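You operate a simulated robot arm through the tools that you are given. There is no shell and no other tool. Be economical: measure what you need, move in short steps, check, and stop when the job is done.

You are at the controls of a simulated two-armed robot. One attempt, no reset.

## Task
Of the two jars on the side table, crate the later-dated one and carry the crate to the oak-top table.
Fine: the earlier-dated jar goes on the oak tray. Slide the yellow stop bar to its end before you lift; use both hands, with your jar riding beside the jar of peaches. Pinch, break and dent nothing; leave nothing switched on. Set down upright: what you pick out.

The check looks at the end state, three seconds after you hand in, the way a careful person would. Anything else that was tipped, shoved, dropped, spilled or broken makes it a failure.

## Robot
Two 6-joint arms with two-finger parallel grippers on one trunk, on a base that drives. Base frame: it is fixed to the floor where the robot stands at the start and does not move with it; the origin is under the middle of the robot, x ahead of it, y to its left, z up; the surface under the hand at the start is at about z = 780. Units: mm, rad, N and s.
The left shoulder is at the start at [60, 187, 1097], the right one opposite. With the tool pointing down near the work surface each hand reaches from about 240 to 620 mm from the robot's upright axis, wherever it stands, measured 20 degrees to its own side. Places, roughly: grey crate inside [500, -600, 800]; oak tray inside [500, 100, 800]; oak-top table top [700, -1900, 800]; yellow stop bar [500, -500, 800]. Payload 1.57 kg a hand.
The TCP of each hand is the grasp point between the finger pads, 30 mm short of the fingertips. In the tool frame z runs along the fingers and y along their closing line. Largest opening 110 mm; finger width 24, thickness 12; the body of the gripper, 48 by 112 mm, starts 78 mm behind the TCP.
Orientation is that of the tool frame in the base frame, as a unit quaternion [w, x, y, z]. With the fingers straight down and closing along the base's y, the tool's x points along the base's -x, its y along +y and its z along -z.

## Interface
- The arms move only by the tool apply_moves. It takes "left_moves", "right_moves" or both (then of equal length, played together; a hand with none holds still); each is a list of rows, each a list of 7 numbers: the gripper command, from -1 (fully open) to 1 (shut), values between in proportion, then the shift along the tool's x, y, z in units of 50 mm (1.0 is 50 mm), then the turn, a rotation vector about the tool's x, y, z in units of 4 degrees (1.0 is 4 degrees). In form: [[fingers, dx, dy, dz, ax, ay, az], ...]. A call has 1 to 12 rows; each row shifts and turns the commanded pose from where the row before left it, along the tool's axes as they then stand. A call with a number of a shift or a turn outside -1 to 1 is refused whole. A row lasts 0.2 s, in which the tool goes at most 50 mm and 0.15 rad; a call with a longer step from one row to the next is refused whole, and so is a gripper value outside its range. A pose out of reach is approached as far as the arm can. The call stops where the force on the tool passes 80 N (or 10 N more than at its start, if that is more) or the arm is blocked; 0.2 s more then pass. The fingers move at their own pace (about 153 mm/s each) and stop on an object; they squeeze with about 27 N. The grip force told is the motor's: it shows also when the fingers shut on nothing. Time passes only in rows, and 0.2 s behind the last, so rows that do not move let the fingers close. It gives the time, the measured TCP pose, the force on the tool (base axes), the opening and the grip force at its end, in the units of the frame above (readings bear some noise), with the torque about the TCP (base axes, N m) and any sound that the robot's microphone picked up, and new pictures: "show" is both (left out), scene, wrist or none (wrist: the cameras of the hands that moved).
- Cameras (640 x 400 px; columns grow to the right, rows downward): "scene" is now at [11.4, -6.8, 1631.4]; the picture's right is [-0.09, -1.00, -0.00], its down [-0.81, 0.07, -0.58] and it looks along [0.57, -0.05, -0.82] (base axes); focal length 268 px, centre (320, 200). "left" rides on the left gripper at [70, -16, -141] in its tool frame; the picture's right is [0.23, 0.97, 0.00], its down [-0.86, 0.20, -0.48] and it looks along [-0.47, 0.11, 0.88] (tool axes); focal length 222 px, centre (320, 200). "right" rides on the right gripper at [70, 16, -141] in its tool frame; the picture's right is [-0.23, 0.97, 0.00], its down [-0.86, -0.20, -0.48] and it looks along [-0.47, -0.11, 0.88] (tool axes); focal length 222 px, centre (320, 200). There is no depth. A picture from a camera that has moved, and an enlarged one, comes with that camera's place and axes in the base frame and with its lens.
- move_column(by): slides the trunk up (or, below 0, down) by that many mm; the arms and the scene camera ride with it, the base frame stays. It gives what a move gives, with no picture.
- base_move(legs): drives the robot by 1 to 6 legs, each [ahead, left, turn to the left] in mm, mm and rad, along the robot's own axes; the way and the turn of a leg run together, so that a leg with both is an arc; at most 1500 mm and 3.142 rad a leg. The arms and the cameras ride along, it lands a little off, and it stops where it bumps. It gives what a move gives, and a new picture of the scene camera.
- aim_head(pan, tilt): turns the head with the scene camera to pan (to the left, within 1.501 rad either way) and tilt (down, from -0.506 to 1.204), counted from straight ahead of the robot. It gives what a move gives, and a new picture of the scene camera.
- enlarge(camera, box): a new picture of the part [left, top, right, bottom] of that camera's present view, enlarged. The clock stands still meanwhile.
- finish_job(): hands the job in; it is judged then, once.

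Go step by step. Nothing tells you exact positions but the pictures and the camera data: compare them with the known pose of the tool, close in by small moves and look again before you grip or let go. The budget is 120 turns and 260 pictures, counting those below and the enlarged ones. Unless the task says otherwise, let go and move clear before handing in, and close with one line.

The tools are called after "Request:" as name(argument=value, ...) on one line, values as JSON. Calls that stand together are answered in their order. apply_moves: Moves the arms, as the interface text tells. Its arguments: {"type":"object","properties":{"left_moves":{"type":"array","items":{"type":"array","items":{"type":"number"}}},"right_moves":{"type":"array","items":{"type":"array","items":{"type":"number"}}},"show":{"type":"string","enum":["both","scene","wrist","none"]}},"required":[]} The other tools are called the same way: move_column (by) slides the trunk up or down; base_move (legs) drives the base; aim_head (pan, tilt) turns the head that bears the scene camera; enlarge (camera, box) takes an enlarged picture of a part of a camera's view; finish_job () hands the job in.

At the start:

```text
clock: 0.0
left_position: [403.0, -51.5, 1094.7]
left_ee_rot: [0.0, 0.0, 1.0, 0.0]
left_wrist_force: [0.6, 0.7, 0.4]
left_moment: [0.02, 0.01, 0.0]
left_grip_width: 110.0
left_gripper_force: 0.1
right_position: [337.3, -384.4, 1086.7]
right_ee_rot: [0.0, 0.0, 1.0, 0.0]
right_wrist_force: [0.9, -0.2, 0.6]
right_moment: [0.0, 0.01, -0.03]
right_grip_width: 110.0
right_gripper_force: 0.1
trunk travel left (down, up): [-725.0, 265.0]
robot x, y, heading: [-0.2, -4.2, 0.005]
head pan, tilt: [-0.091, 0.958]
```

scene: 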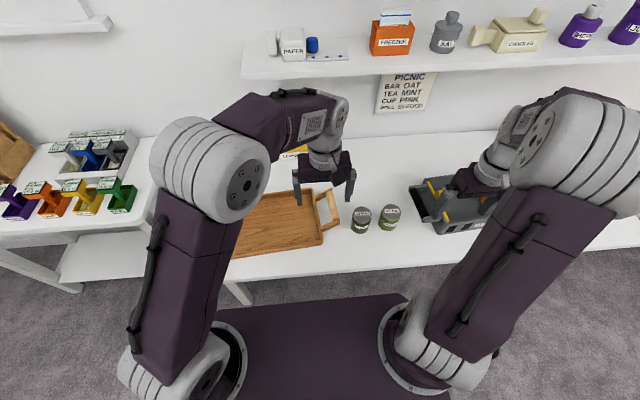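
right: 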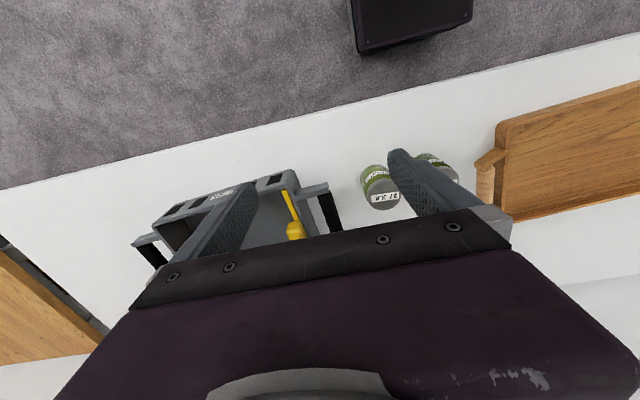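
left: 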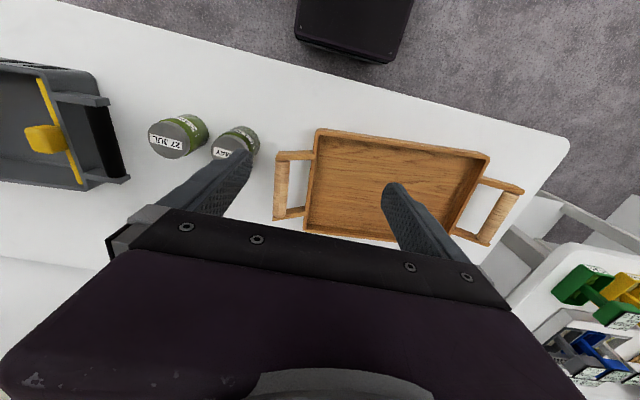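

I see two jars between the oak tray and the grey crate; a label reads "27 JUL". I'll enlarge to read the jars, the crate and the surroundings.

Request:
enlarge(camera="left", box=[0, 40, 300, 228])

Request:
enlarge(camera="right", box=[120, 130, 520, 300])

Request:
enlarge(camera="scene", box=[330, 150, 530, 275])

Request:
enlarge(camera="scene", box=[240, 0, 640, 130])

```text
2.13 times, centred on (150, 134) of left
camera zoom: at [333.5, -67.5, 1235.2], right [-0.23, 0.97, 0.0], down [0.86, 0.2, 0.48], along [0.47, 0.11, -0.88], focal length 473 px, centre (682, 340)
```

zoom: 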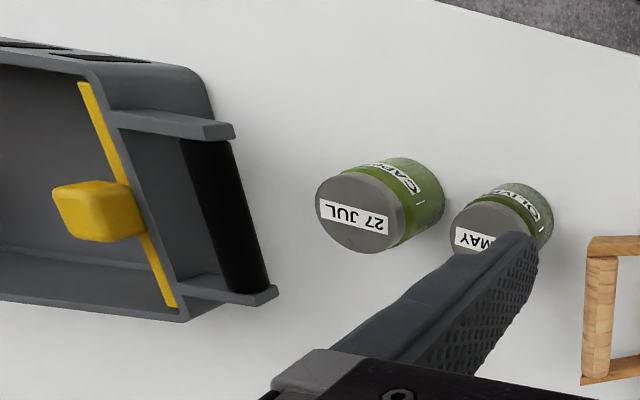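

```text
1.60 times, centred on (320, 215) of right
camera zoom: at [267.5, -368.1, 1227.5], right [0.23, 0.97, 0.0], down [0.86, -0.2, 0.48], along [0.47, -0.11, -0.88], focal length 355 px, centre (320, 176)
```

zoom: 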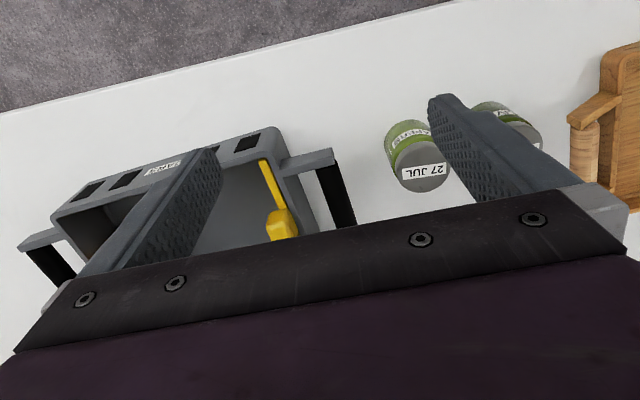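

```text
3.20 times, centred on (430, 212) of scene
camera zoom: at [11.4, -6.8, 1631.4], right [-0.09, -1.0, 0.0], down [-0.81, 0.07, -0.58], along [0.57, -0.05, -0.82], focal length 859 px, centre (-32, 160)
```

zoom: 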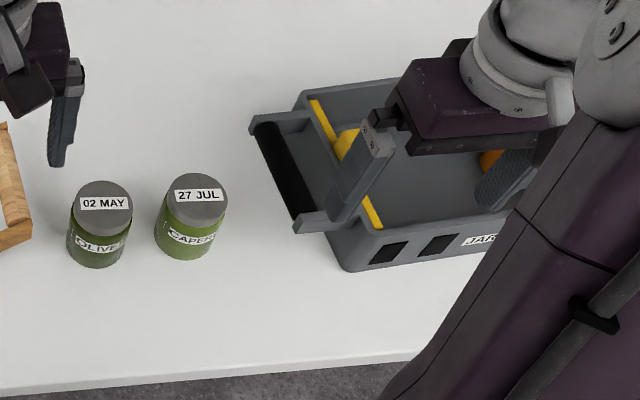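

```text
1.60 times, centred on (440, 65) of scene
camera zoom: at [11.4, -6.8, 1631.4], right [-0.09, -1.0, 0.0], down [-0.81, 0.07, -0.58], along [0.57, -0.05, -0.82], focal length 429 px, centre (128, 416)
```

zoom: 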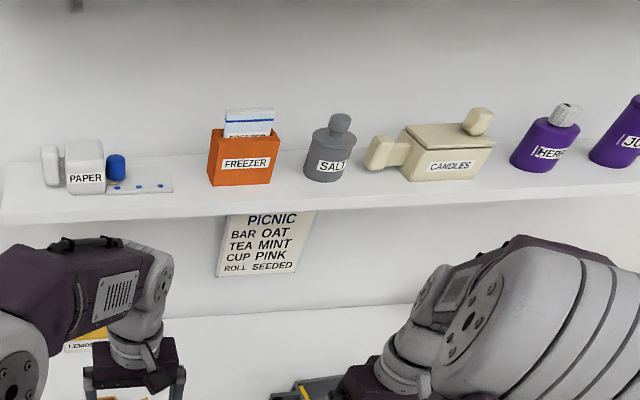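

The jars read 02 MAY (olives) and 27 JUL (capers). I'll look around to the left and right to check other tables and the oak-top table.

Request:
aim_head(pan=-1.3, tilt=0.6)

Request:
aim_head(pan=-0.75, tilt=0.75)

Request:
aim_head(pan=0.8, tilt=0.7)

Request:
aim_head(pan=0.0, tilt=0.3)

```text
clock: 1.4
left_position: [403.8, -50.5, 1095.7]
left_ee_rot: [0.0, 0.0, 1.0, -0.001]
left_wrist_force: [0.5, -1.1, 0.1]
left_moment: [-0.02, -0.05, -0.01]
left_grip_width: 109.8
left_gripper_force: 0.1
right_position: [338.3, -383.6, 1087.5]
right_ee_rot: [0.0, 0.0, 1.0, 0.0]
right_wrist_force: [-0.9, 0.7, 0.4]
right_moment: [0.0, -0.01, -0.02]
right_grip_width: 110.0
right_gripper_force: 0.1
trunk travel left (down, up): [-725.0, 265.0]
robot x, y, heading: [-1.2, -2.7, -0.001]
head pan, tilt: [-1.3, 0.6]
camera scene: at [-36.8, -85.4, 1660.4], right [-0.96, -0.27, 0.0], down [-0.15, 0.54, -0.82], along [0.22, -0.79, -0.57], focal length 268 px, centre (320, 200)
```

scene: 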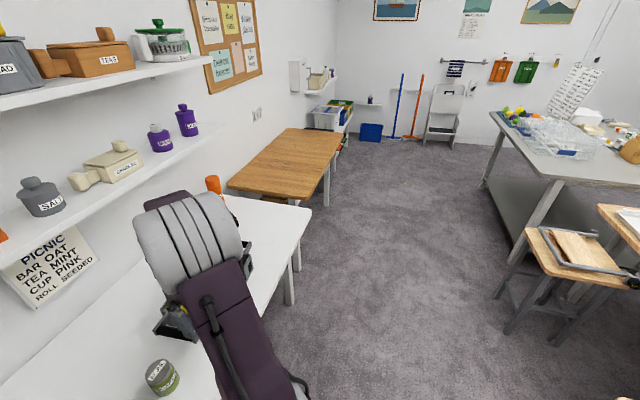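

```text
clock: 2.4
left_position: [402.3, -50.3, 1095.3]
left_ee_rot: [0.0, 0.0, 1.0, 0.0]
left_wrist_force: [0.1, 0.4, -0.1]
left_moment: [0.03, -0.02, 0.01]
left_grip_width: 109.9
left_gripper_force: 0.1
right_position: [337.1, -383.6, 1087.5]
right_ee_rot: [0.0, 0.0, 1.0, -0.001]
right_wrist_force: [0.1, -0.5, -0.3]
right_moment: [-0.01, 0.02, -0.01]
right_grip_width: 109.9
right_gripper_force: 0.0
trunk travel left (down, up): [-725.0, 265.0]
robot x, y, heading: [-0.4, 1.4, -0.001]
head pan, tilt: [-0.75, 0.75]
camera scene: at [0.0, -56.8, 1647.6], right [-0.68, -0.73, 0.0], down [-0.5, 0.47, -0.73], along [0.53, -0.5, -0.68], focal length 268 px, centre (320, 200)
```

scene: 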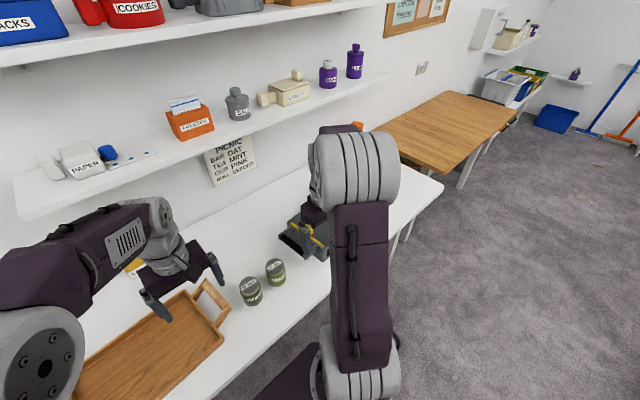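

```text
clock: 4.0
left_position: [402.7, -50.8, 1095.8]
left_ee_rot: [0.0, 0.0, 1.0, 0.001]
left_wrist_force: [-0.1, 0.2, -0.1]
left_moment: [-0.02, -0.02, -0.02]
left_grip_width: 110.0
left_gripper_force: 0.1
right_position: [337.5, -384.1, 1088.0]
right_ee_rot: [0.001, 0.0, 1.0, 0.0]
right_wrist_force: [-0.2, -0.1, -1.1]
right_moment: [0.02, 0.03, 0.02]
right_grip_width: 110.1
right_gripper_force: 0.0
trunk travel left (down, up): [-725.0, 265.0]
robot x, y, heading: [2.2, 1.8, -0.002]
head pan, tilt: [0.799, 0.7]
camera scene: at [-1.2, 60.6, 1651.8], right [0.72, -0.7, 0.0], down [-0.45, -0.46, -0.76], along [0.53, 0.55, -0.64], focal length 268 px, centre (320, 200)
```

scene: 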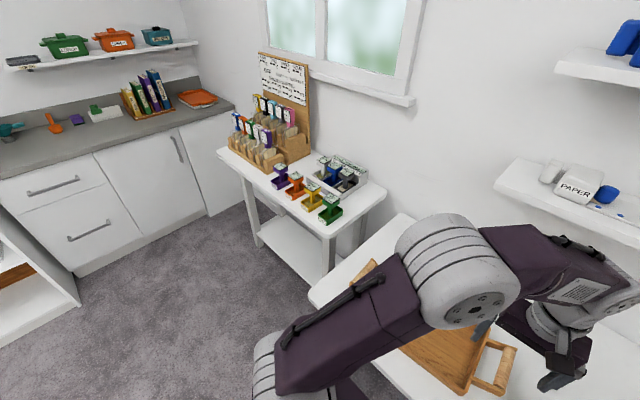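

```text
clock: 5.1
left_position: [402.1, -50.3, 1094.9]
left_ee_rot: [0.0, 0.0, 1.0, 0.0]
left_wrist_force: [0.2, -0.1, 0.2]
left_moment: [0.01, 0.0, 0.02]
left_grip_width: 109.8
left_gripper_force: 0.0
right_position: [338.8, -384.3, 1086.6]
right_ee_rot: [0.0, 0.0, 1.0, 0.0]
right_wrist_force: [0.2, 0.4, 0.0]
right_moment: [0.02, -0.02, 0.02]
right_grip_width: 110.3
right_gripper_force: 0.0
trunk travel left (down, up): [-725.0, 265.0]
robot x, y, heading: [-0.2, 2.8, -0.002]
head pan, tilt: [0.0, 0.3]
camera scene: at [32.9, -0.1, 1687.9], right [0.0, -1.0, 0.0], down [-0.3, 0.0, -0.96], along [0.96, 0.0, -0.3], focal length 268 px, centre (320, 200)
```

scene: 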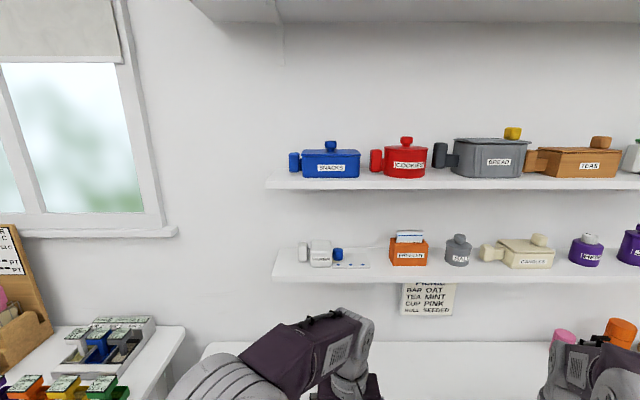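

The white table holds the jars, tray and crate, with the oak-top table further right. I'll drive 150 mm right so the left hand comes over the jars, and look down.

Request:
base_move(legs=[[0, -150, 0]])

Request:
aim_head(pan=0.0, tilt=0.9)

```text
clock: 6.5
left_position: [403.4, -198.6, 1094.8]
left_ee_rot: [0.0, 0.0, 1.0, -0.001]
left_wrist_force: [-0.2, 0.2, 0.6]
left_moment: [-0.02, 0.02, 0.02]
left_grip_width: 110.0
left_gripper_force: 0.0
right_position: [338.4, -531.3, 1088.5]
right_ee_rot: [0.0, 0.0, 1.0, -0.001]
right_wrist_force: [0.1, -0.3, 0.1]
right_moment: [0.01, 0.0, 0.02]
right_grip_width: 109.9
right_gripper_force: 0.0
trunk travel left (down, up): [-725.0, 265.0]
robot x, y, heading: [3.1, -151.4, 0.002]
head pan, tilt: [0.0, 0.3]
camera scene: at [32.8, -146.6, 1687.9], right [0.0, -1.0, 0.0], down [-0.3, 0.0, -0.96], along [0.96, 0.0, -0.3], focal length 268 px, centre (320, 200)
```

scene: 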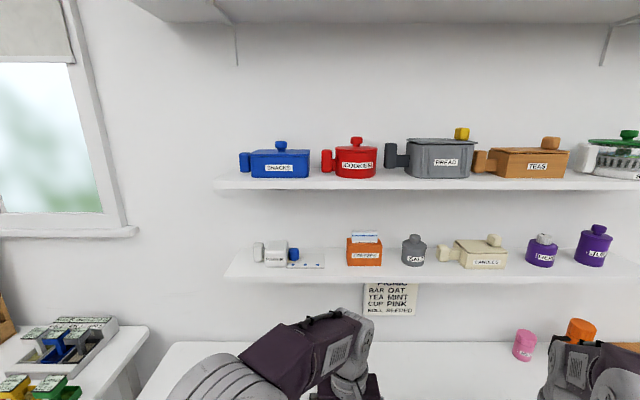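

```text
clock: 7.5
left_position: [403.0, -200.2, 1093.8]
left_ee_rot: [0.001, 0.0, 1.0, 0.0]
left_wrist_force: [-0.1, -0.5, 0.6]
left_moment: [0.02, 0.02, 0.0]
left_grip_width: 110.0
left_gripper_force: 0.1
right_position: [336.6, -533.0, 1087.5]
right_ee_rot: [-0.001, 0.0, 1.0, 0.001]
right_wrist_force: [-0.1, 0.1, -0.3]
right_moment: [-0.02, 0.01, 0.03]
right_grip_width: 109.9
right_gripper_force: 0.0
trunk travel left (down, up): [-725.0, 265.0]
robot x, y, heading: [1.7, -150.2, -0.002]
head pan, tilt: [0.0, 0.901]
camera scene: at [15.1, -148.6, 1635.7], right [0.0, -1.0, 0.0], down [-0.78, 0.0, -0.62], along [0.62, 0.0, -0.78], focal length 268 px, centre (320, 200)
```

scene: 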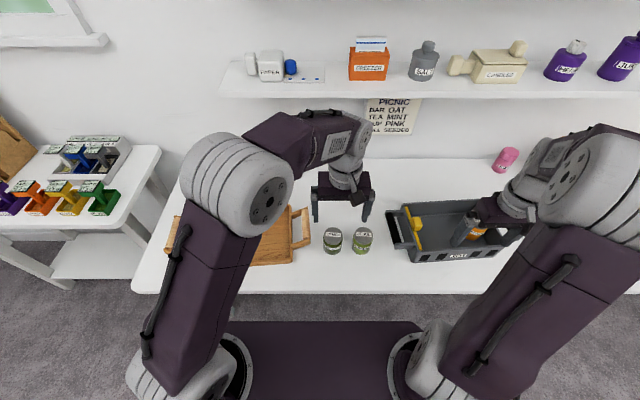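

Now I bring the left hand over the olives jar (about [469, -188]) with fingers partly open, and look.

Request:
apply_moves(left_moves=[[-0.4, -0.66, 0.11, 0.5, 0, 0, 0], [-0.4, -0.66, 0.1, 0.7, 0, 0, 0], [-0.4, 0, 0, 0.9, 0, 0, 0], [-0.4, 0, 0, 0.8, 0, 0, 0]])

```text
clock: 8.5
left_position: [469.5, -189.9, 949.5]
left_ee_rot: [-0.001, 0.0, 1.0, -0.001]
left_wrist_force: [0.1, -0.7, -0.5]
left_moment: [0.0, 0.02, -0.01]
left_grip_width: 77.0
left_gripper_force: 0.0
right_position: [337.7, -533.0, 1088.0]
right_ee_rot: [-0.001, 0.0, 1.0, 0.0]
right_wrist_force: [0.4, -0.9, 0.0]
right_moment: [0.01, 0.01, 0.03]
right_grip_width: 109.9
right_gripper_force: 0.1
trunk travel left (down, up): [-725.0, 265.0]
robot x, y, heading: [-1.5, -147.7, -0.001]
head pan, tilt: [0.0, 0.901]
camera scene: at [16.4, -149.6, 1635.7], right [0.0, -1.0, 0.0], down [-0.78, 0.0, -0.62], along [0.62, 0.0, -0.78], focal length 268 px, centre (320, 200)
camera left: at [400.9, -205.6, 1089.8], right [-0.23, 0.97, 0.0], down [0.86, 0.2, 0.48], along [0.47, 0.11, -0.88], focal length 222 px, centre (320, 200)
```

scene: 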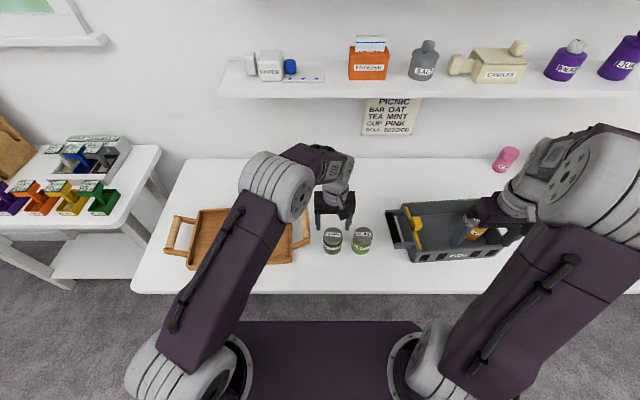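
left: 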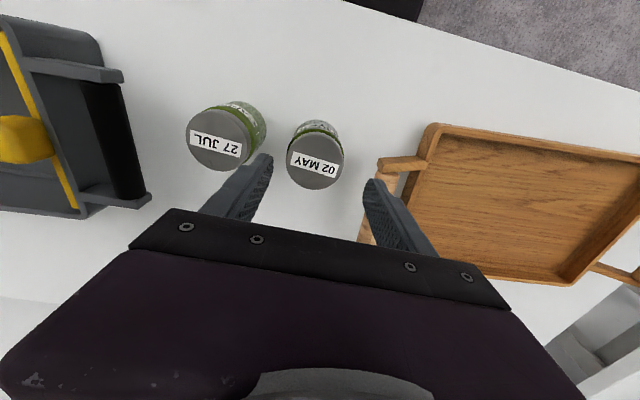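

The fingers straddle the 02 MAY jar; I estimate its axis at [477, -191] with lid near z 855. I'll descend to z≈822 and close.

Request:
apply_moves(left_moves=[[-0.4, -0.15, -0.03, 0.8, 0, 0, 0], [-0.4, 0, 0, 0.9, 0, 0, 0], [-0.4, 0, 0, 0.85, 0, 0, 0], [-0.4, 0, 0, 0, 0, 0, 0]])

Request:
apply_moves(left_moves=[[1, 0, 0, 0, 0, 0, 0], [1, 0, 0, 0, 0, 0, 0], [1, 0, 0, 0, 0, 0, 0]])

```text
clock: 9.5
left_position: [477.5, -191.1, 821.8]
left_ee_rot: [-0.001, -0.001, 1.0, 0.0]
left_wrist_force: [0.2, 0.6, -0.1]
left_moment: [-0.02, -0.04, -0.01]
left_grip_width: 77.2
left_gripper_force: 0.1
right_position: [337.0, -533.1, 1087.7]
right_ee_rot: [0.0, 0.0, 1.0, 0.0]
right_wrist_force: [0.2, 0.6, 0.1]
right_moment: [-0.01, -0.02, 0.02]
right_grip_width: 110.0
right_gripper_force: 0.1
trunk travel left (down, up): [-725.0, 265.0]
robot x, y, heading: [-1.0, -148.7, 0.0]
head pan, tilt: [0.0, 0.901]
camera scene: at [14.8, -149.5, 1635.6], right [0.0, -1.0, 0.0], down [-0.78, 0.0, -0.62], along [0.62, 0.0, -0.78], focal length 268 px, centre (320, 200)
camera left: at [407.3, -207.5, 962.2], right [-0.23, 0.97, 0.0], down [0.85, 0.2, 0.48], along [0.47, 0.11, -0.88], focal length 222 px, centre (320, 200)
```

scene: 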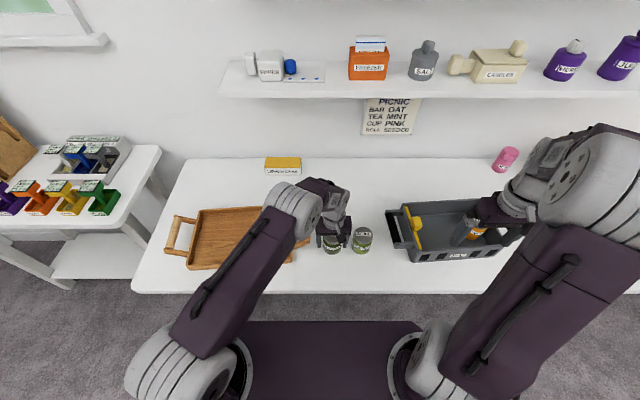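
left: 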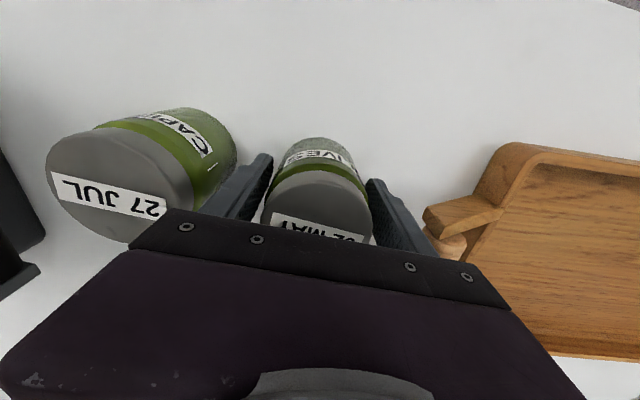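

```text
clock: 10.3
left_position: [476.7, -191.3, 821.9]
left_ee_rot: [0.0, 0.0, 1.0, 0.0]
left_wrist_force: [-0.5, -0.6, -0.4]
left_moment: [-0.08, -0.07, -0.04]
left_grip_width: 65.5
left_gripper_force: 27.1
right_position: [338.0, -532.3, 1087.3]
right_ee_rot: [0.0, -0.001, 1.0, 0.0]
right_wrist_force: [-0.4, -0.3, -0.6]
right_moment: [0.02, 0.0, 0.01]
right_grip_width: 109.8
right_gripper_force: 0.1
trunk travel left (down, up): [-725.0, 265.0]
robot x, y, heading: [0.5, -149.3, -0.0]
head pan, tilt: [0.0, 0.901]
camera scene: at [15.1, -149.4, 1635.6], right [0.0, -1.0, 0.0], down [-0.78, 0.0, -0.62], along [0.62, 0.0, -0.78], focal length 268 px, centre (320, 200)
camera left: at [407.4, -207.5, 962.5], right [-0.23, 0.97, 0.0], down [0.86, 0.2, 0.48], along [0.47, 0.11, -0.88], focal length 222 px, centre (320, 200)
```

scene: 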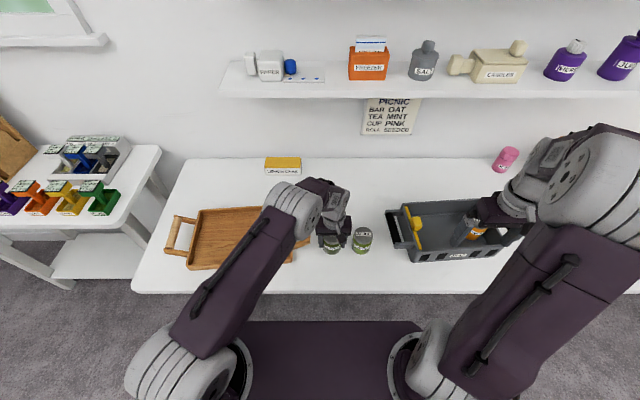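
left: 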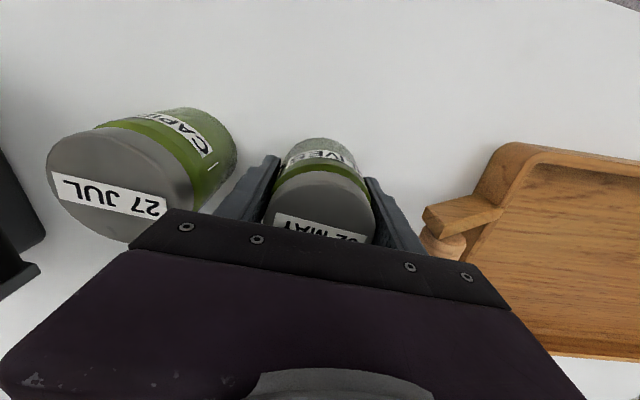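

Olives gripped (65 mm). Lift 120 mm and carry to above the tray at about [500, 90].

Request:
apply_moves(left_moves=[[1, 0, 0, -0.6, 0, 0, 0], [1, 0, 0, -0.9, 0, 0, 0], [1, 0, 0, -0.9, 0, 0, 0], [1, -0.1, 0.9, 0, 0, 0, 0], [1, -0.1, 0.9, 0, 0, 0, 0], [1, -0.1, 0.95, 0, 0, 0, 0], [1, -0.1, 0.95, 0, 0, 0, 0], [1, -0.06, 0.95, 0, 0, 0, 0], [1, 0, 0.95, 0, 0, 0, 0], [1, 0, 0, 0, 0, 0, 0]])

```text
clock: 12.5
left_position: [500.0, 88.6, 942.4]
left_ee_rot: [0.0, 0.0, 1.0, -0.001]
left_wrist_force: [-0.1, 0.3, -2.3]
left_moment: [0.05, 0.01, 0.0]
left_grip_width: 65.5
left_gripper_force: 26.8
right_position: [336.6, -532.9, 1087.0]
right_ee_rot: [0.0, 0.001, 1.0, 0.0]
right_wrist_force: [0.8, 0.2, -0.4]
right_moment: [0.01, 0.02, -0.03]
right_grip_width: 109.9
right_gripper_force: 0.0
trunk travel left (down, up): [-725.0, 265.0]
robot x, y, heading: [-1.3, -150.8, -0.0]
head pan, tilt: [0.0, 0.901]
camera scene: at [15.7, -150.1, 1635.6], right [0.0, -1.0, 0.0], down [-0.78, 0.0, -0.62], along [0.62, 0.0, -0.78], focal length 268 px, centre (320, 200)
camera left: at [430.3, 71.7, 1082.9], right [-0.23, 0.97, 0.0], down [0.86, 0.2, 0.48], along [0.47, 0.11, -0.88], focal length 222 px, centre (320, 200)
```

scene: 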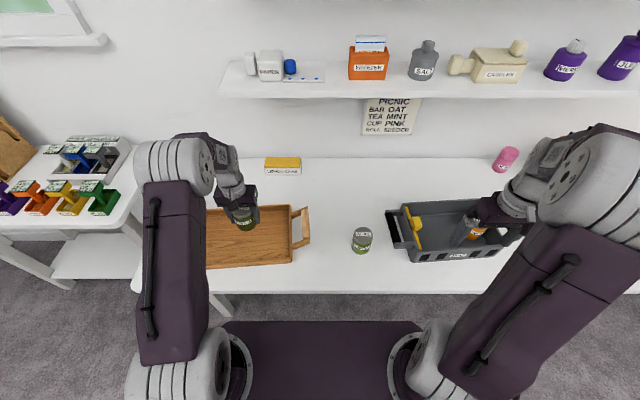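
left: 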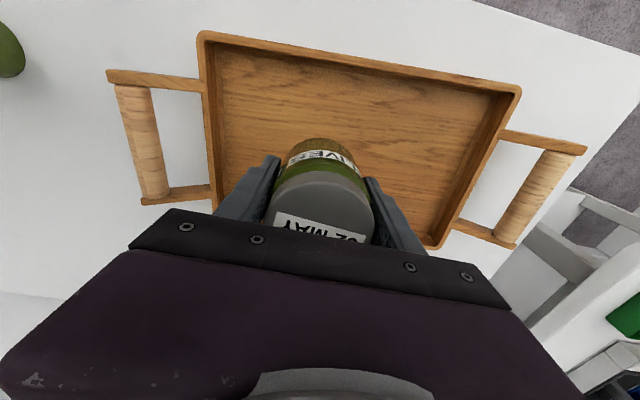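

Above the tray. Descend to z≈845, then creep with force readings.

Request:
apply_moves(left_moves=[[1, 0, 0, 0.9, 0, 0, 0], [1, 0, 0.2, 0.8, 0, 0, 0], [1, 0, 0.2, 0.28, 0, 0, 0], [1, 0, 0, 0, 0, 0, 0]], show="wrist")

Request:
apply_moves(left_moves=[[1, 0, 0, 0.08, 0, 0, 0], [1, 0, 0, 0.08, 0, 0, 0], [1, 0, 0, 0, 0, 0, 0]], show="none")

```text
clock: 13.5
left_position: [501.1, 110.2, 841.8]
left_ee_rot: [0.0, 0.0, 1.0, 0.0]
left_wrist_force: [-0.2, 0.8, -3.3]
left_moment: [0.0, 0.02, -0.02]
left_grip_width: 65.3
left_gripper_force: 26.9
right_position: [337.4, -532.4, 1086.6]
right_ee_rot: [0.0, 0.0, 1.0, 0.0]
right_wrist_force: [0.1, -0.9, 0.3]
right_moment: [0.01, -0.01, -0.02]
right_grip_width: 109.9
right_gripper_force: 0.0
trunk travel left (down, up): [-725.0, 265.0]
robot x, y, heading: [-0.4, -149.0, -0.002]
head pan, tilt: [0.0, 0.901]
camera left: at [430.7, 93.1, 982.9], right [-0.23, 0.97, 0.0], down [0.86, 0.2, 0.48], along [0.47, 0.11, -0.88], focal length 222 px, centre (320, 200)
```

left: 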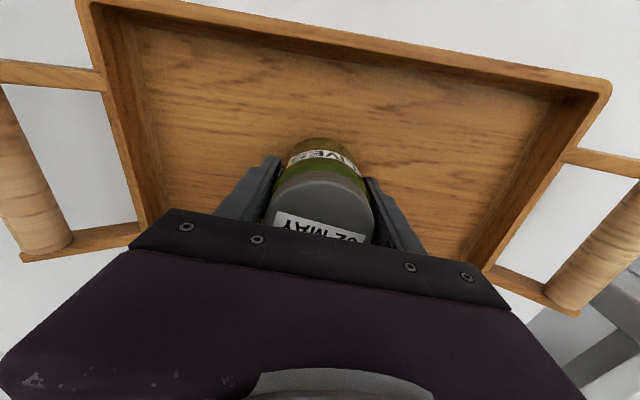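

```text
clock: 14.3
left_position: [499.9, 109.5, 835.1]
left_ee_rot: [-0.001, 0.0, 1.0, 0.0]
left_wrist_force: [0.0, 0.1, -2.6]
left_moment: [0.01, -0.01, -0.01]
left_grip_width: 65.3
left_gripper_force: 26.9
right_position: [337.2, -532.1, 1086.1]
right_ee_rot: [0.001, 0.0, 1.0, 0.0]
right_wrist_force: [0.7, -0.1, 0.1]
right_moment: [0.03, 0.01, -0.01]
right_grip_width: 110.1
right_gripper_force: 0.1
trunk travel left (down, up): [-725.0, 265.0]
robot x, y, heading: [1.4, -146.5, -0.002]
head pan, tilt: [0.0, 0.901]
```

Request:
apply_moves(left_moves=[[1, 0, 0, 0.05, 0, 0, 0], [1, 0, 0, 0, 0, 0, 0]], show="none")

Request:
apply_moves(left_moves=[[1, 0, 0, 0.05, 0, 0, 0], [1, 0, 0, 0, 0, 0, 0]], show="wrist")

```text
clock: 14.9
left_position: [499.1, 109.1, 832.9]
left_ee_rot: [-0.001, 0.0, 1.0, 0.0]
left_wrist_force: [0.0, 0.0, -3.4]
left_moment: [0.01, 0.0, 0.05]
left_grip_width: 65.4
left_gripper_force: 27.1
right_position: [338.0, -533.2, 1086.1]
right_ee_rot: [0.0, 0.0, 1.0, 0.0]
right_wrist_force: [-0.3, 0.7, 1.5]
right_moment: [-0.01, 0.0, 0.0]
right_grip_width: 110.1
right_gripper_force: 0.1
trunk travel left (down, up): [-725.0, 265.0]
robot x, y, heading: [0.5, -149.5, 0.001]
head pan, tilt: [0.0, 0.901]
```

```text
clock: 15.5
left_position: [499.0, 108.3, 831.9]
left_ee_rot: [0.001, -0.001, 1.0, 0.0]
left_wrist_force: [2.2, 0.6, 12.8]
left_moment: [-0.32, 0.29, 0.05]
left_grip_width: 65.3
left_gripper_force: 27.4
right_position: [336.7, -533.4, 1087.7]
right_ee_rot: [0.001, 0.0, 1.0, 0.0]
right_wrist_force: [-0.6, -0.2, -0.9]
right_moment: [0.0, 0.0, 0.0]
right_grip_width: 110.1
right_gripper_force: 0.0
trunk travel left (down, up): [-725.0, 265.0]
robot x, y, heading: [1.2, -146.5, 0.004]
head pan, tilt: [0.0, 0.901]
camera left: at [429.6, 92.4, 972.1], right [-0.23, 0.97, 0.0], down [0.85, 0.2, 0.48], along [0.47, 0.11, -0.88], focal length 222 px, centre (320, 200)
```

left: 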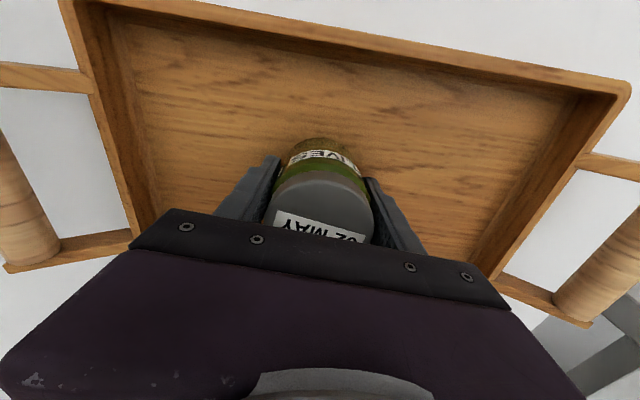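

Contact at z≈832. Back off 1 mm, open moderately, and rise.

Request:
apply_moves(left_moves=[[1, 0, 0, -0.02, 0, 0, 0], [0.0, 0, 0, 0, 0, 0, 0], [-0.4, 0, 0, 0, 0, 0, 0], [-0.5, 0, 0, 0, 0, 0, 0], [-0.5, 0, 0, -0.6, 0, 0, 0], [-0.5, 0, 0, -0.9, 0, 0, 0], [-0.5, 0, 0, -0.9, 0, 0, 0], [-0.5, 0, 0, -0.9, 0, 0, 0]])

```text
clock: 17.3
left_position: [498.5, 108.5, 998.2]
left_ee_rot: [0.0, 0.0, 1.0, 0.0]
left_wrist_force: [-1.2, 0.3, -0.5]
left_moment: [0.0, -0.01, 0.0]
left_grip_width: 82.4
left_gripper_force: 0.2
right_position: [336.1, -532.3, 1087.1]
right_ee_rot: [0.0, -0.001, 1.0, 0.0]
right_wrist_force: [-0.3, 0.2, 0.4]
right_moment: [0.02, -0.02, 0.0]
right_grip_width: 110.1
right_gripper_force: 0.1
trunk travel left (down, up): [-725.0, 265.0]
robot x, y, heading: [0.6, -151.2, -0.0]
head pan, tilt: [0.0, 0.901]
camera scene: at [13.8, -149.8, 1635.6], right [0.0, -1.0, 0.0], down [-0.78, 0.0, -0.62], along [0.62, 0.0, -0.78], focal length 268 px, centre (320, 200)
camera left: at [429.3, 92.3, 1138.5], right [-0.23, 0.97, 0.0], down [0.86, 0.2, 0.48], along [0.47, 0.11, -0.88], focal length 222 px, centre (320, 200)
```

scene: 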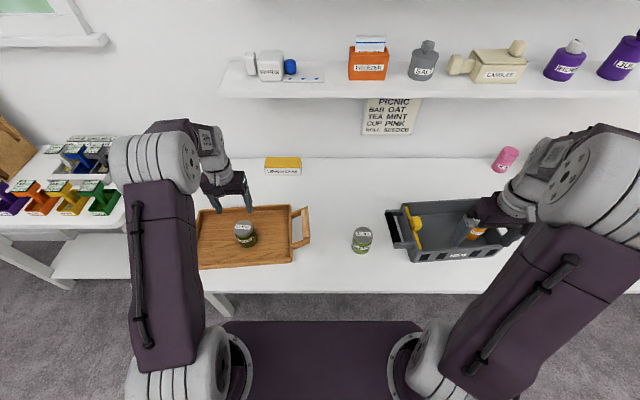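
left: 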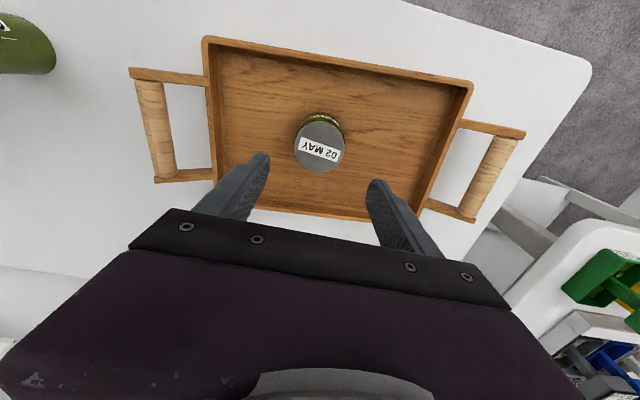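

The olives stand upright in the tray. Now I drive 300 mm right so the crate is within both hands' reach, and view it.

Request:
base_move(legs=[[0, -300, 0]])

Request:
aim_head(pan=-0.2, tilt=0.95)

Request:
enlarge(camera="scene", box=[220, 120, 480, 283])

```text
clock: 19.4
left_position: [499.4, -187.9, 997.1]
left_ee_rot: [0.0, -0.001, 1.0, 0.0]
left_wrist_force: [-1.0, 0.8, 0.7]
left_moment: [0.04, 0.01, -0.02]
left_grip_width: 82.6
left_gripper_force: 0.1
right_position: [338.8, -830.3, 1087.2]
right_ee_rot: [0.0, -0.002, 1.0, 0.0]
right_wrist_force: [0.1, 0.2, 0.1]
right_moment: [0.0, -0.02, 0.02]
right_grip_width: 110.0
right_gripper_force: 0.1
trunk travel left (down, up): [-725.0, 265.0]
robot x, y, heading: [0.7, -448.1, 0.005]
head pan, tilt: [0.0, 0.901]
camera scene: at [15.6, -447.4, 1635.6], right [0.0, -1.0, 0.0], down [-0.78, 0.0, -0.62], along [0.62, 0.0, -0.78], focal length 268 px, centre (320, 200)
```

scene: 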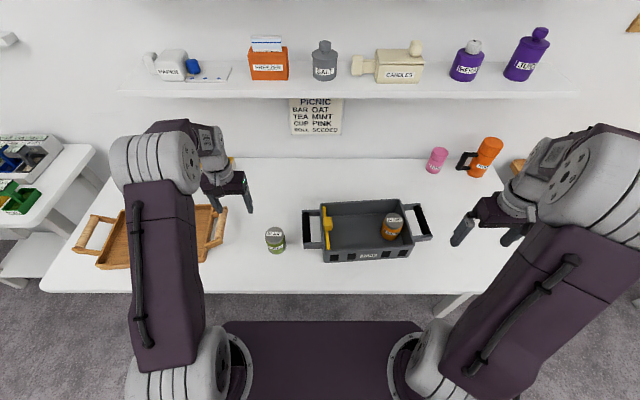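

```text
clock: 20.1
left_position: [498.7, -189.4, 997.7]
left_ee_rot: [0.0, -0.001, 1.0, -0.001]
left_wrist_force: [0.6, 0.6, -0.6]
left_moment: [0.03, -0.01, -0.01]
left_grip_width: 82.5
left_gripper_force: 0.1
right_position: [339.0, -831.1, 1087.0]
right_ee_rot: [0.0, -0.001, 1.0, 0.0]
right_wrist_force: [-0.9, -0.5, -0.4]
right_moment: [0.01, 0.01, -0.01]
right_grip_width: 110.2
right_gripper_force: 0.1
trunk travel left (down, up): [-725.0, 265.0]
robot x, y, heading: [0.7, -448.5, 0.002]
head pan, tilt: [-0.201, 0.949]
camera scene: at [11.3, -464.2, 1632.0], right [-0.2, -0.98, 0.0], down [-0.8, 0.16, -0.58], along [0.57, -0.11, -0.81], focal length 268 px, centre (320, 200)
```

scene: 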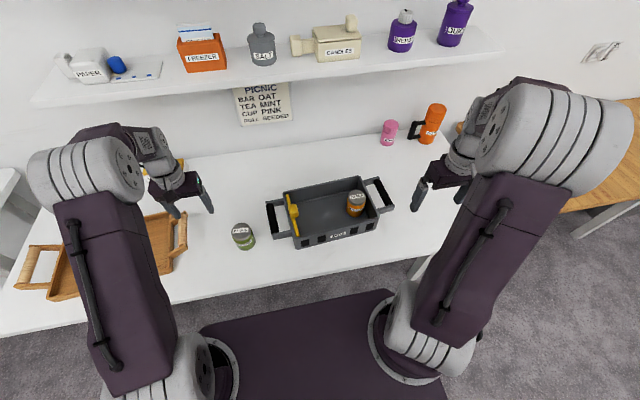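

```text
2.45 times, centred on (350, 202) of scene
camera zoom: at [11.3, -464.2, 1632.0], right [-0.2, -0.98, 0.0], down [-0.8, 0.16, -0.58], along [0.57, -0.11, -0.81], focal length 659 px, centre (246, 196)
```

zoom: 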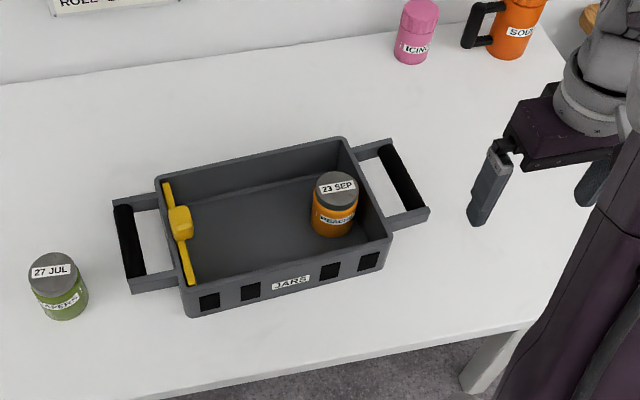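

The crate holds peaches (23 SEP) at its right; the yellow bar with a knob sits near its left end. Next: capers. I move the left hand above them and look.

Request:
apply_moves(left_moves=[[-0.4, 0.13, -0.67, 0.2, 0, 0, 0], [-0.4, 0.12, -0.67, 0.3, 0, 0, 0], [-0.4, 0.1, -0.67, 0.3, 0, 0, 0], [-0.4, 0, 0, 0, 0, 0, 0]], show="wrist")

```text
clock: 21.1
left_position: [481.8, -290.3, 957.5]
left_ee_rot: [0.0, -0.002, 1.0, 0.0]
left_wrist_force: [-0.6, -0.5, -0.8]
left_moment: [-0.03, 0.04, -0.03]
left_grip_width: 77.1
left_gripper_force: 0.0
right_position: [337.0, -830.7, 1086.4]
right_ee_rot: [0.0, -0.002, 1.0, 0.0]
right_wrist_force: [0.5, -0.3, 0.8]
right_moment: [0.03, -0.04, -0.01]
right_grip_width: 110.1
right_gripper_force: 0.0
trunk travel left (down, up): [-725.0, 265.0]
robot x, y, heading: [1.0, -452.2, 0.006]
head pan, tilt: [-0.201, 0.949]
camera left: at [412.9, -306.9, 1097.5], right [-0.23, 0.97, 0.0], down [0.85, 0.2, 0.48], along [0.47, 0.11, -0.88], focal length 222 px, centre (320, 200)
```

left: 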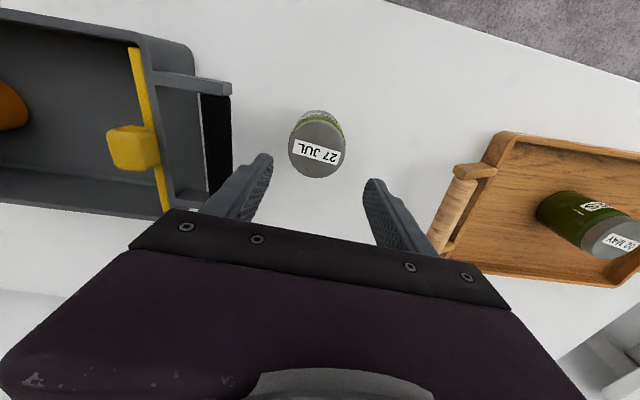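

The jar sits at about [480, -294]. Shift 4 mm, descend and grip.

Request:
apply_moves(left_moves=[[-0.4, 0, -0.08, 0.8, 0, 0, 0], [-0.4, 0, 0, 0.95, 0, 0, 0], [-0.4, 0, 0, 0.93, 0, 0, 0], [-0.4, 0, 0, 0, 0, 0, 0], [1, 0, 0, 0, 0, 0, 0], [1, 0, 0, 0, 0, 0, 0], [1, 0, 0, 0, 0, 0, 0]])

```text
clock: 22.7
left_position: [483.0, -294.6, 823.2]
left_ee_rot: [0.0, -0.001, 1.0, 0.0]
left_wrist_force: [0.2, -0.2, 0.0]
left_moment: [-0.02, -0.02, 0.01]
left_grip_width: 65.3
left_gripper_force: 27.2
right_position: [338.5, -831.5, 1088.1]
right_ee_rot: [0.0, -0.002, 1.0, 0.0]
right_wrist_force: [0.2, -0.5, 0.8]
right_moment: [0.01, 0.05, -0.01]
right_grip_width: 110.2
right_gripper_force: 0.0
trunk travel left (down, up): [-725.0, 265.0]
robot x, y, heading: [0.3, -451.3, 0.001]
head pan, tilt: [-0.201, 0.949]
camera scene: at [11.9, -463.2, 1632.0], right [-0.2, -0.98, 0.0], down [-0.8, 0.16, -0.58], along [0.57, -0.11, -0.81], focal length 268 px, centre (320, 200)
camera left: at [413.6, -310.4, 963.6], right [-0.23, 0.97, 0.0], down [0.85, 0.2, 0.48], along [0.47, 0.11, -0.88], focal length 222 px, centre (320, 200)
```

scene: 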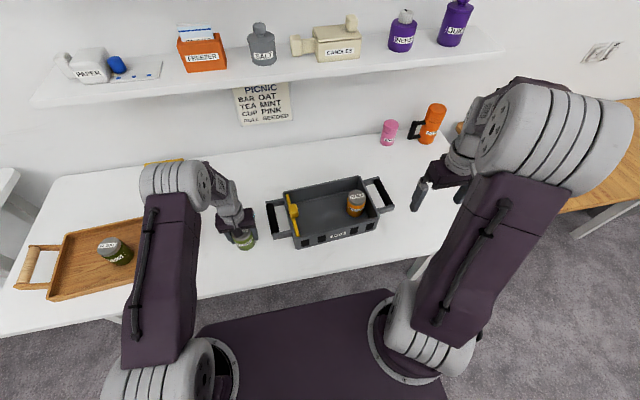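
left: 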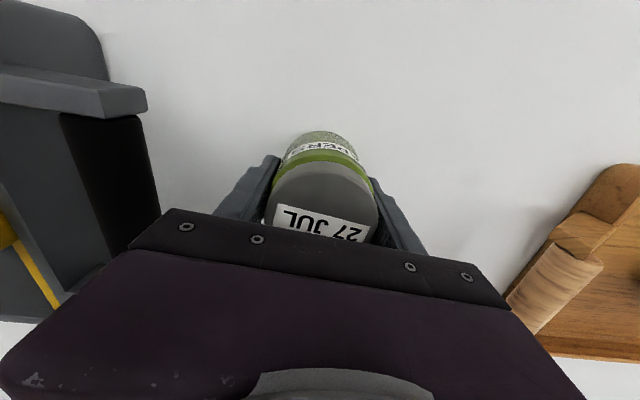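

Gripped. Lift well clear and move toward the crate's left part to look into it.

Request:
apply_moves(left_moves=[[1, 0, 0, -0.7, 0, 0, 0], [1, 0, 0, -0.9, 0, 0, 0], [1, 0, 0, -0.9, 0, 0, 0], [1, 0, 0, -0.9, 0, 0, 0], [1, -0.1, -0.9, -0.2, 0, 0, 0], [1, -0.1, -0.9, 0, 0, 0, 0], [1, 0, 0, 0, 0, 0, 0]])

Request:
enlarge(camera="left", box=[0, 0, 320, 200])

Request:
enlarge(camera="scene", box=[255, 165, 415, 265])

```text
clock: 24.3
left_position: [492.6, -381.4, 1002.9]
left_ee_rot: [0.0, -0.002, 1.0, -0.001]
left_wrist_force: [0.2, 0.6, -3.6]
left_moment: [-0.02, 0.0, 0.02]
left_grip_width: 65.5
left_gripper_force: 26.9
right_position: [339.4, -829.8, 1087.2]
right_ee_rot: [0.0, -0.002, 1.0, -0.001]
right_wrist_force: [0.3, -0.1, 0.6]
right_moment: [-0.01, -0.01, -0.02]
right_grip_width: 110.0
right_gripper_force: 0.0
trunk travel left (down, up): [-725.0, 265.0]
robot x, y, heading: [0.6, -449.5, 0.003]
head pan, tilt: [-0.201, 0.949]
camera scene: at [11.3, -461.7, 1632.0], right [-0.2, -0.98, 0.0], down [-0.8, 0.16, -0.58], along [0.57, -0.12, -0.81], focal length 268 px, centre (320, 200)
camera left: at [423.0, -398.3, 1143.9], right [-0.23, 0.97, 0.0], down [0.85, 0.2, 0.48], along [0.47, 0.11, -0.88], focal length 222 px, centre (320, 200)
```

scene: 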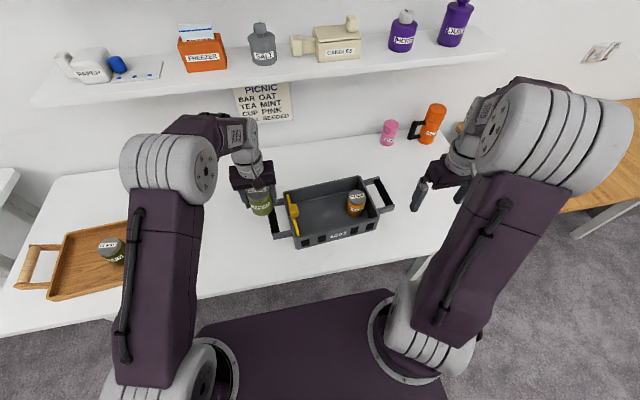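
left: 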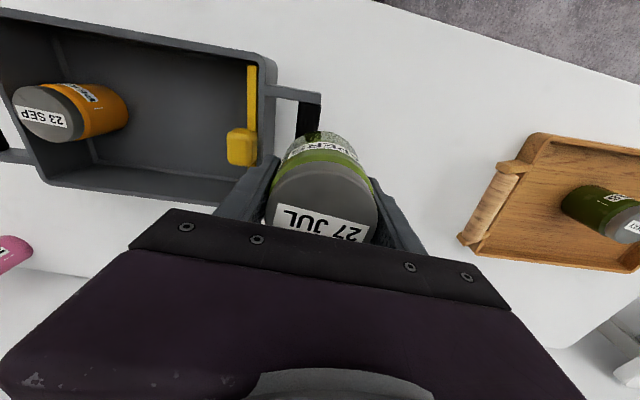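

```text
2.00 times, centred on (160, 100) of left
camera zoom: at [423.0, -398.3, 1143.9], right [-0.23, 0.97, 0.0], down [0.85, 0.2, 0.48], along [0.47, 0.11, -0.88], focal length 444 px, centre (640, 400)
```

zoom: 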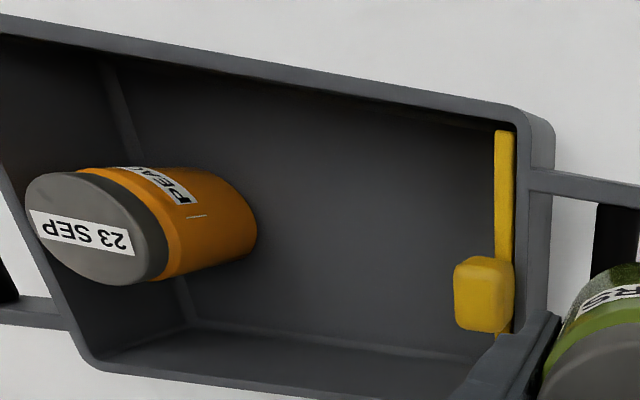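

```text
4.00 times, centred on (335, 215) of scene
camera zoom: at [11.3, -461.7, 1632.0], right [-0.2, -0.98, 0.0], down [-0.8, 0.16, -0.58], along [0.57, -0.12, -0.81], focal length 1074 px, centre (260, 140)
```

zoom: 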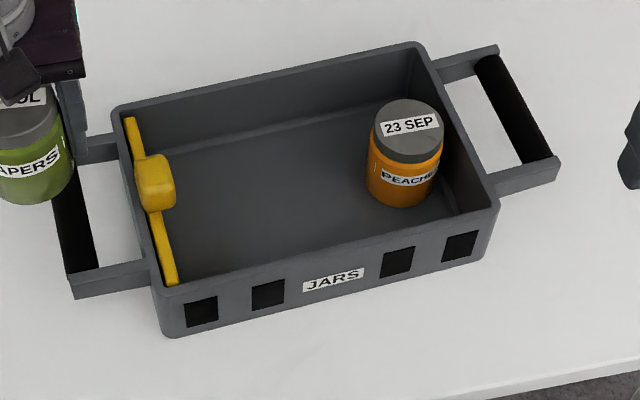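

The bar is a crosspiece near the crate's left wall with a knob at about [525, -478, 865], so it should slide along the crate. I'll hold the capers aside with the left hand and bring the right hand toward the knob, turned to close along x.

Request:
apply_moves(left_moves=[[1, 0, 0.9, 0, 0, 0, 0], [1, 0, 0.9, 0, 0, 0, 0], [1, 0, 0.9, 0, 0, 0, 0], [1, 0, 0, 0, 0, 0, 0], [1, 0, 0, 0, 0, 0, 0], [1, 0, 0, 0, 0, 0, 0], [1, 0, 0, 0, 0, 0, 0], [1, 0, 0, 0, 0, 0, 0], [1, 0, 0, 0, 0, 0, 0], [1, 0, 0, 0, 0, 0, 0], [1, 0, 0, 0, 0, 0, 0], [1, 0, 0, 0, 0, 0, 0]], right_moves=[[-0.5, 0, 0, 0, 0, 0, -1], [-0.5, 0, 0, 0, 0, 0, -1], [-0.5, 0, 0, 0, 0, 0, -1], [-0.5, 0, 0, 0, 0, 0, -1], [-0.5, 0, 0, 0, 0, 0, -1], [-0.5, 0, 0, 0, 0, 0, -1], [-0.5, 0, 0, 0, 0, 0, -1], [-0.5, 0, 0, 0, 0, 0, -1], [-0.5, 0, 0, 0, 0, 0, -1], [-0.5, 0, 0, 0, 0, 0, -1], [-0.5, 0, 0, 0, 0, 0, -1], [-0.5, 0, 0, 0, 0, 0, -1]], show="none")

Request:
apply_moves(right_moves=[[-0.5, 0, 0, 0, 0, 0, -1], [-0.5, 0, 0, 0, 0, 0, -1], [-0.5, 0, 0, 0, 0, 0, -1], [-0.5, 0, 0, 0, 0, 0, -1], [-0.5, 0, 0, 0, 0, 0, -1], [-0.5, 0, 0, 0, 0, 0, -1], [-0.5, 0, 0, 0, 0, 0, -1], [-0.5, 0, 0, 0, 0, 0, -1], [-0.5, 0, 0, 0, 0, 0, -1], [-0.5, 0, 0, 0, 0, 0, -1], [-0.5, 0, 0, 0, 0, 0, -0.5], [-0.5, 0, 0, 0, 0, 0, 0]])

```text
clock: 26.9
left_position: [492.2, -248.5, 1002.2]
left_ee_rot: [0.0, -0.001, 1.0, 0.0]
left_wrist_force: [-0.7, -0.1, -2.8]
left_moment: [0.01, -0.02, 0.02]
left_grip_width: 65.4
left_gripper_force: 27.2
right_position: [339.9, -832.2, 1087.7]
right_ee_rot: [0.0, -0.408, 0.913, 0.0]
right_wrist_force: [0.5, 0.2, -0.1]
right_moment: [-0.04, 0.0, -0.01]
right_grip_width: 82.5
right_gripper_force: 0.0
trunk travel left (down, up): [-725.0, 265.0]
robot x, y, heading: [-1.0, -447.5, 0.004]
head pan, tilt: [-0.201, 0.949]
```

```text
clock: 29.5
left_position: [492.3, -248.5, 1001.2]
left_ee_rot: [0.0, -0.002, 1.0, -0.001]
left_wrist_force: [-0.7, 0.1, -3.9]
left_moment: [0.02, -0.01, -0.01]
left_grip_width: 65.6
left_gripper_force: 26.8
right_position: [339.3, -831.1, 1087.2]
right_ee_rot: [-0.001, 0.708, -0.706, 0.0]
right_wrist_force: [-0.6, 0.6, -0.1]
right_moment: [-0.02, -0.01, -0.03]
right_grip_width: 82.4
right_gripper_force: 0.1
trunk travel left (down, up): [-725.0, 265.0]
robot x, y, heading: [-2.0, -448.1, 0.006]
head pan, tilt: [-0.201, 0.949]
camera scene: at [11.9, -463.1, 1632.0], right [-0.2, -0.98, 0.0], down [-0.8, 0.16, -0.58], along [0.57, -0.11, -0.81], focal length 268 px, centre (320, 200)
camera right: at [323.4, -901.6, 1227.6], right [-0.97, 0.22, 0.0], down [0.2, 0.86, 0.48], along [0.11, 0.47, -0.88], focal length 222 px, centre (320, 200)
```

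scene: 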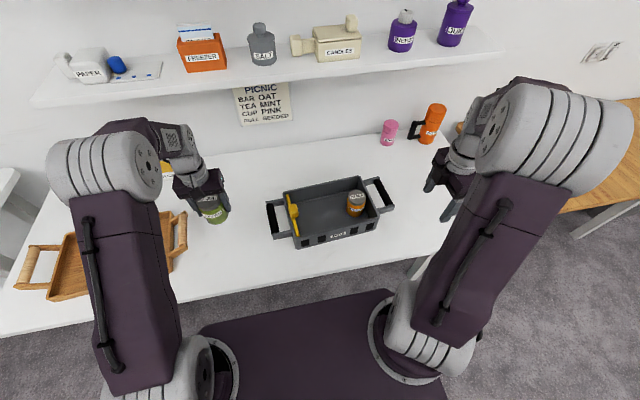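
right: 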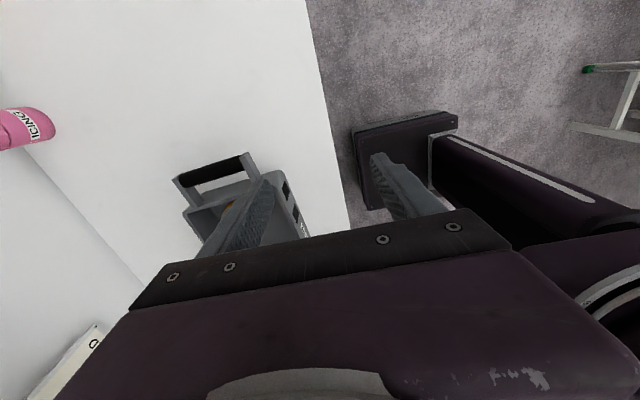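

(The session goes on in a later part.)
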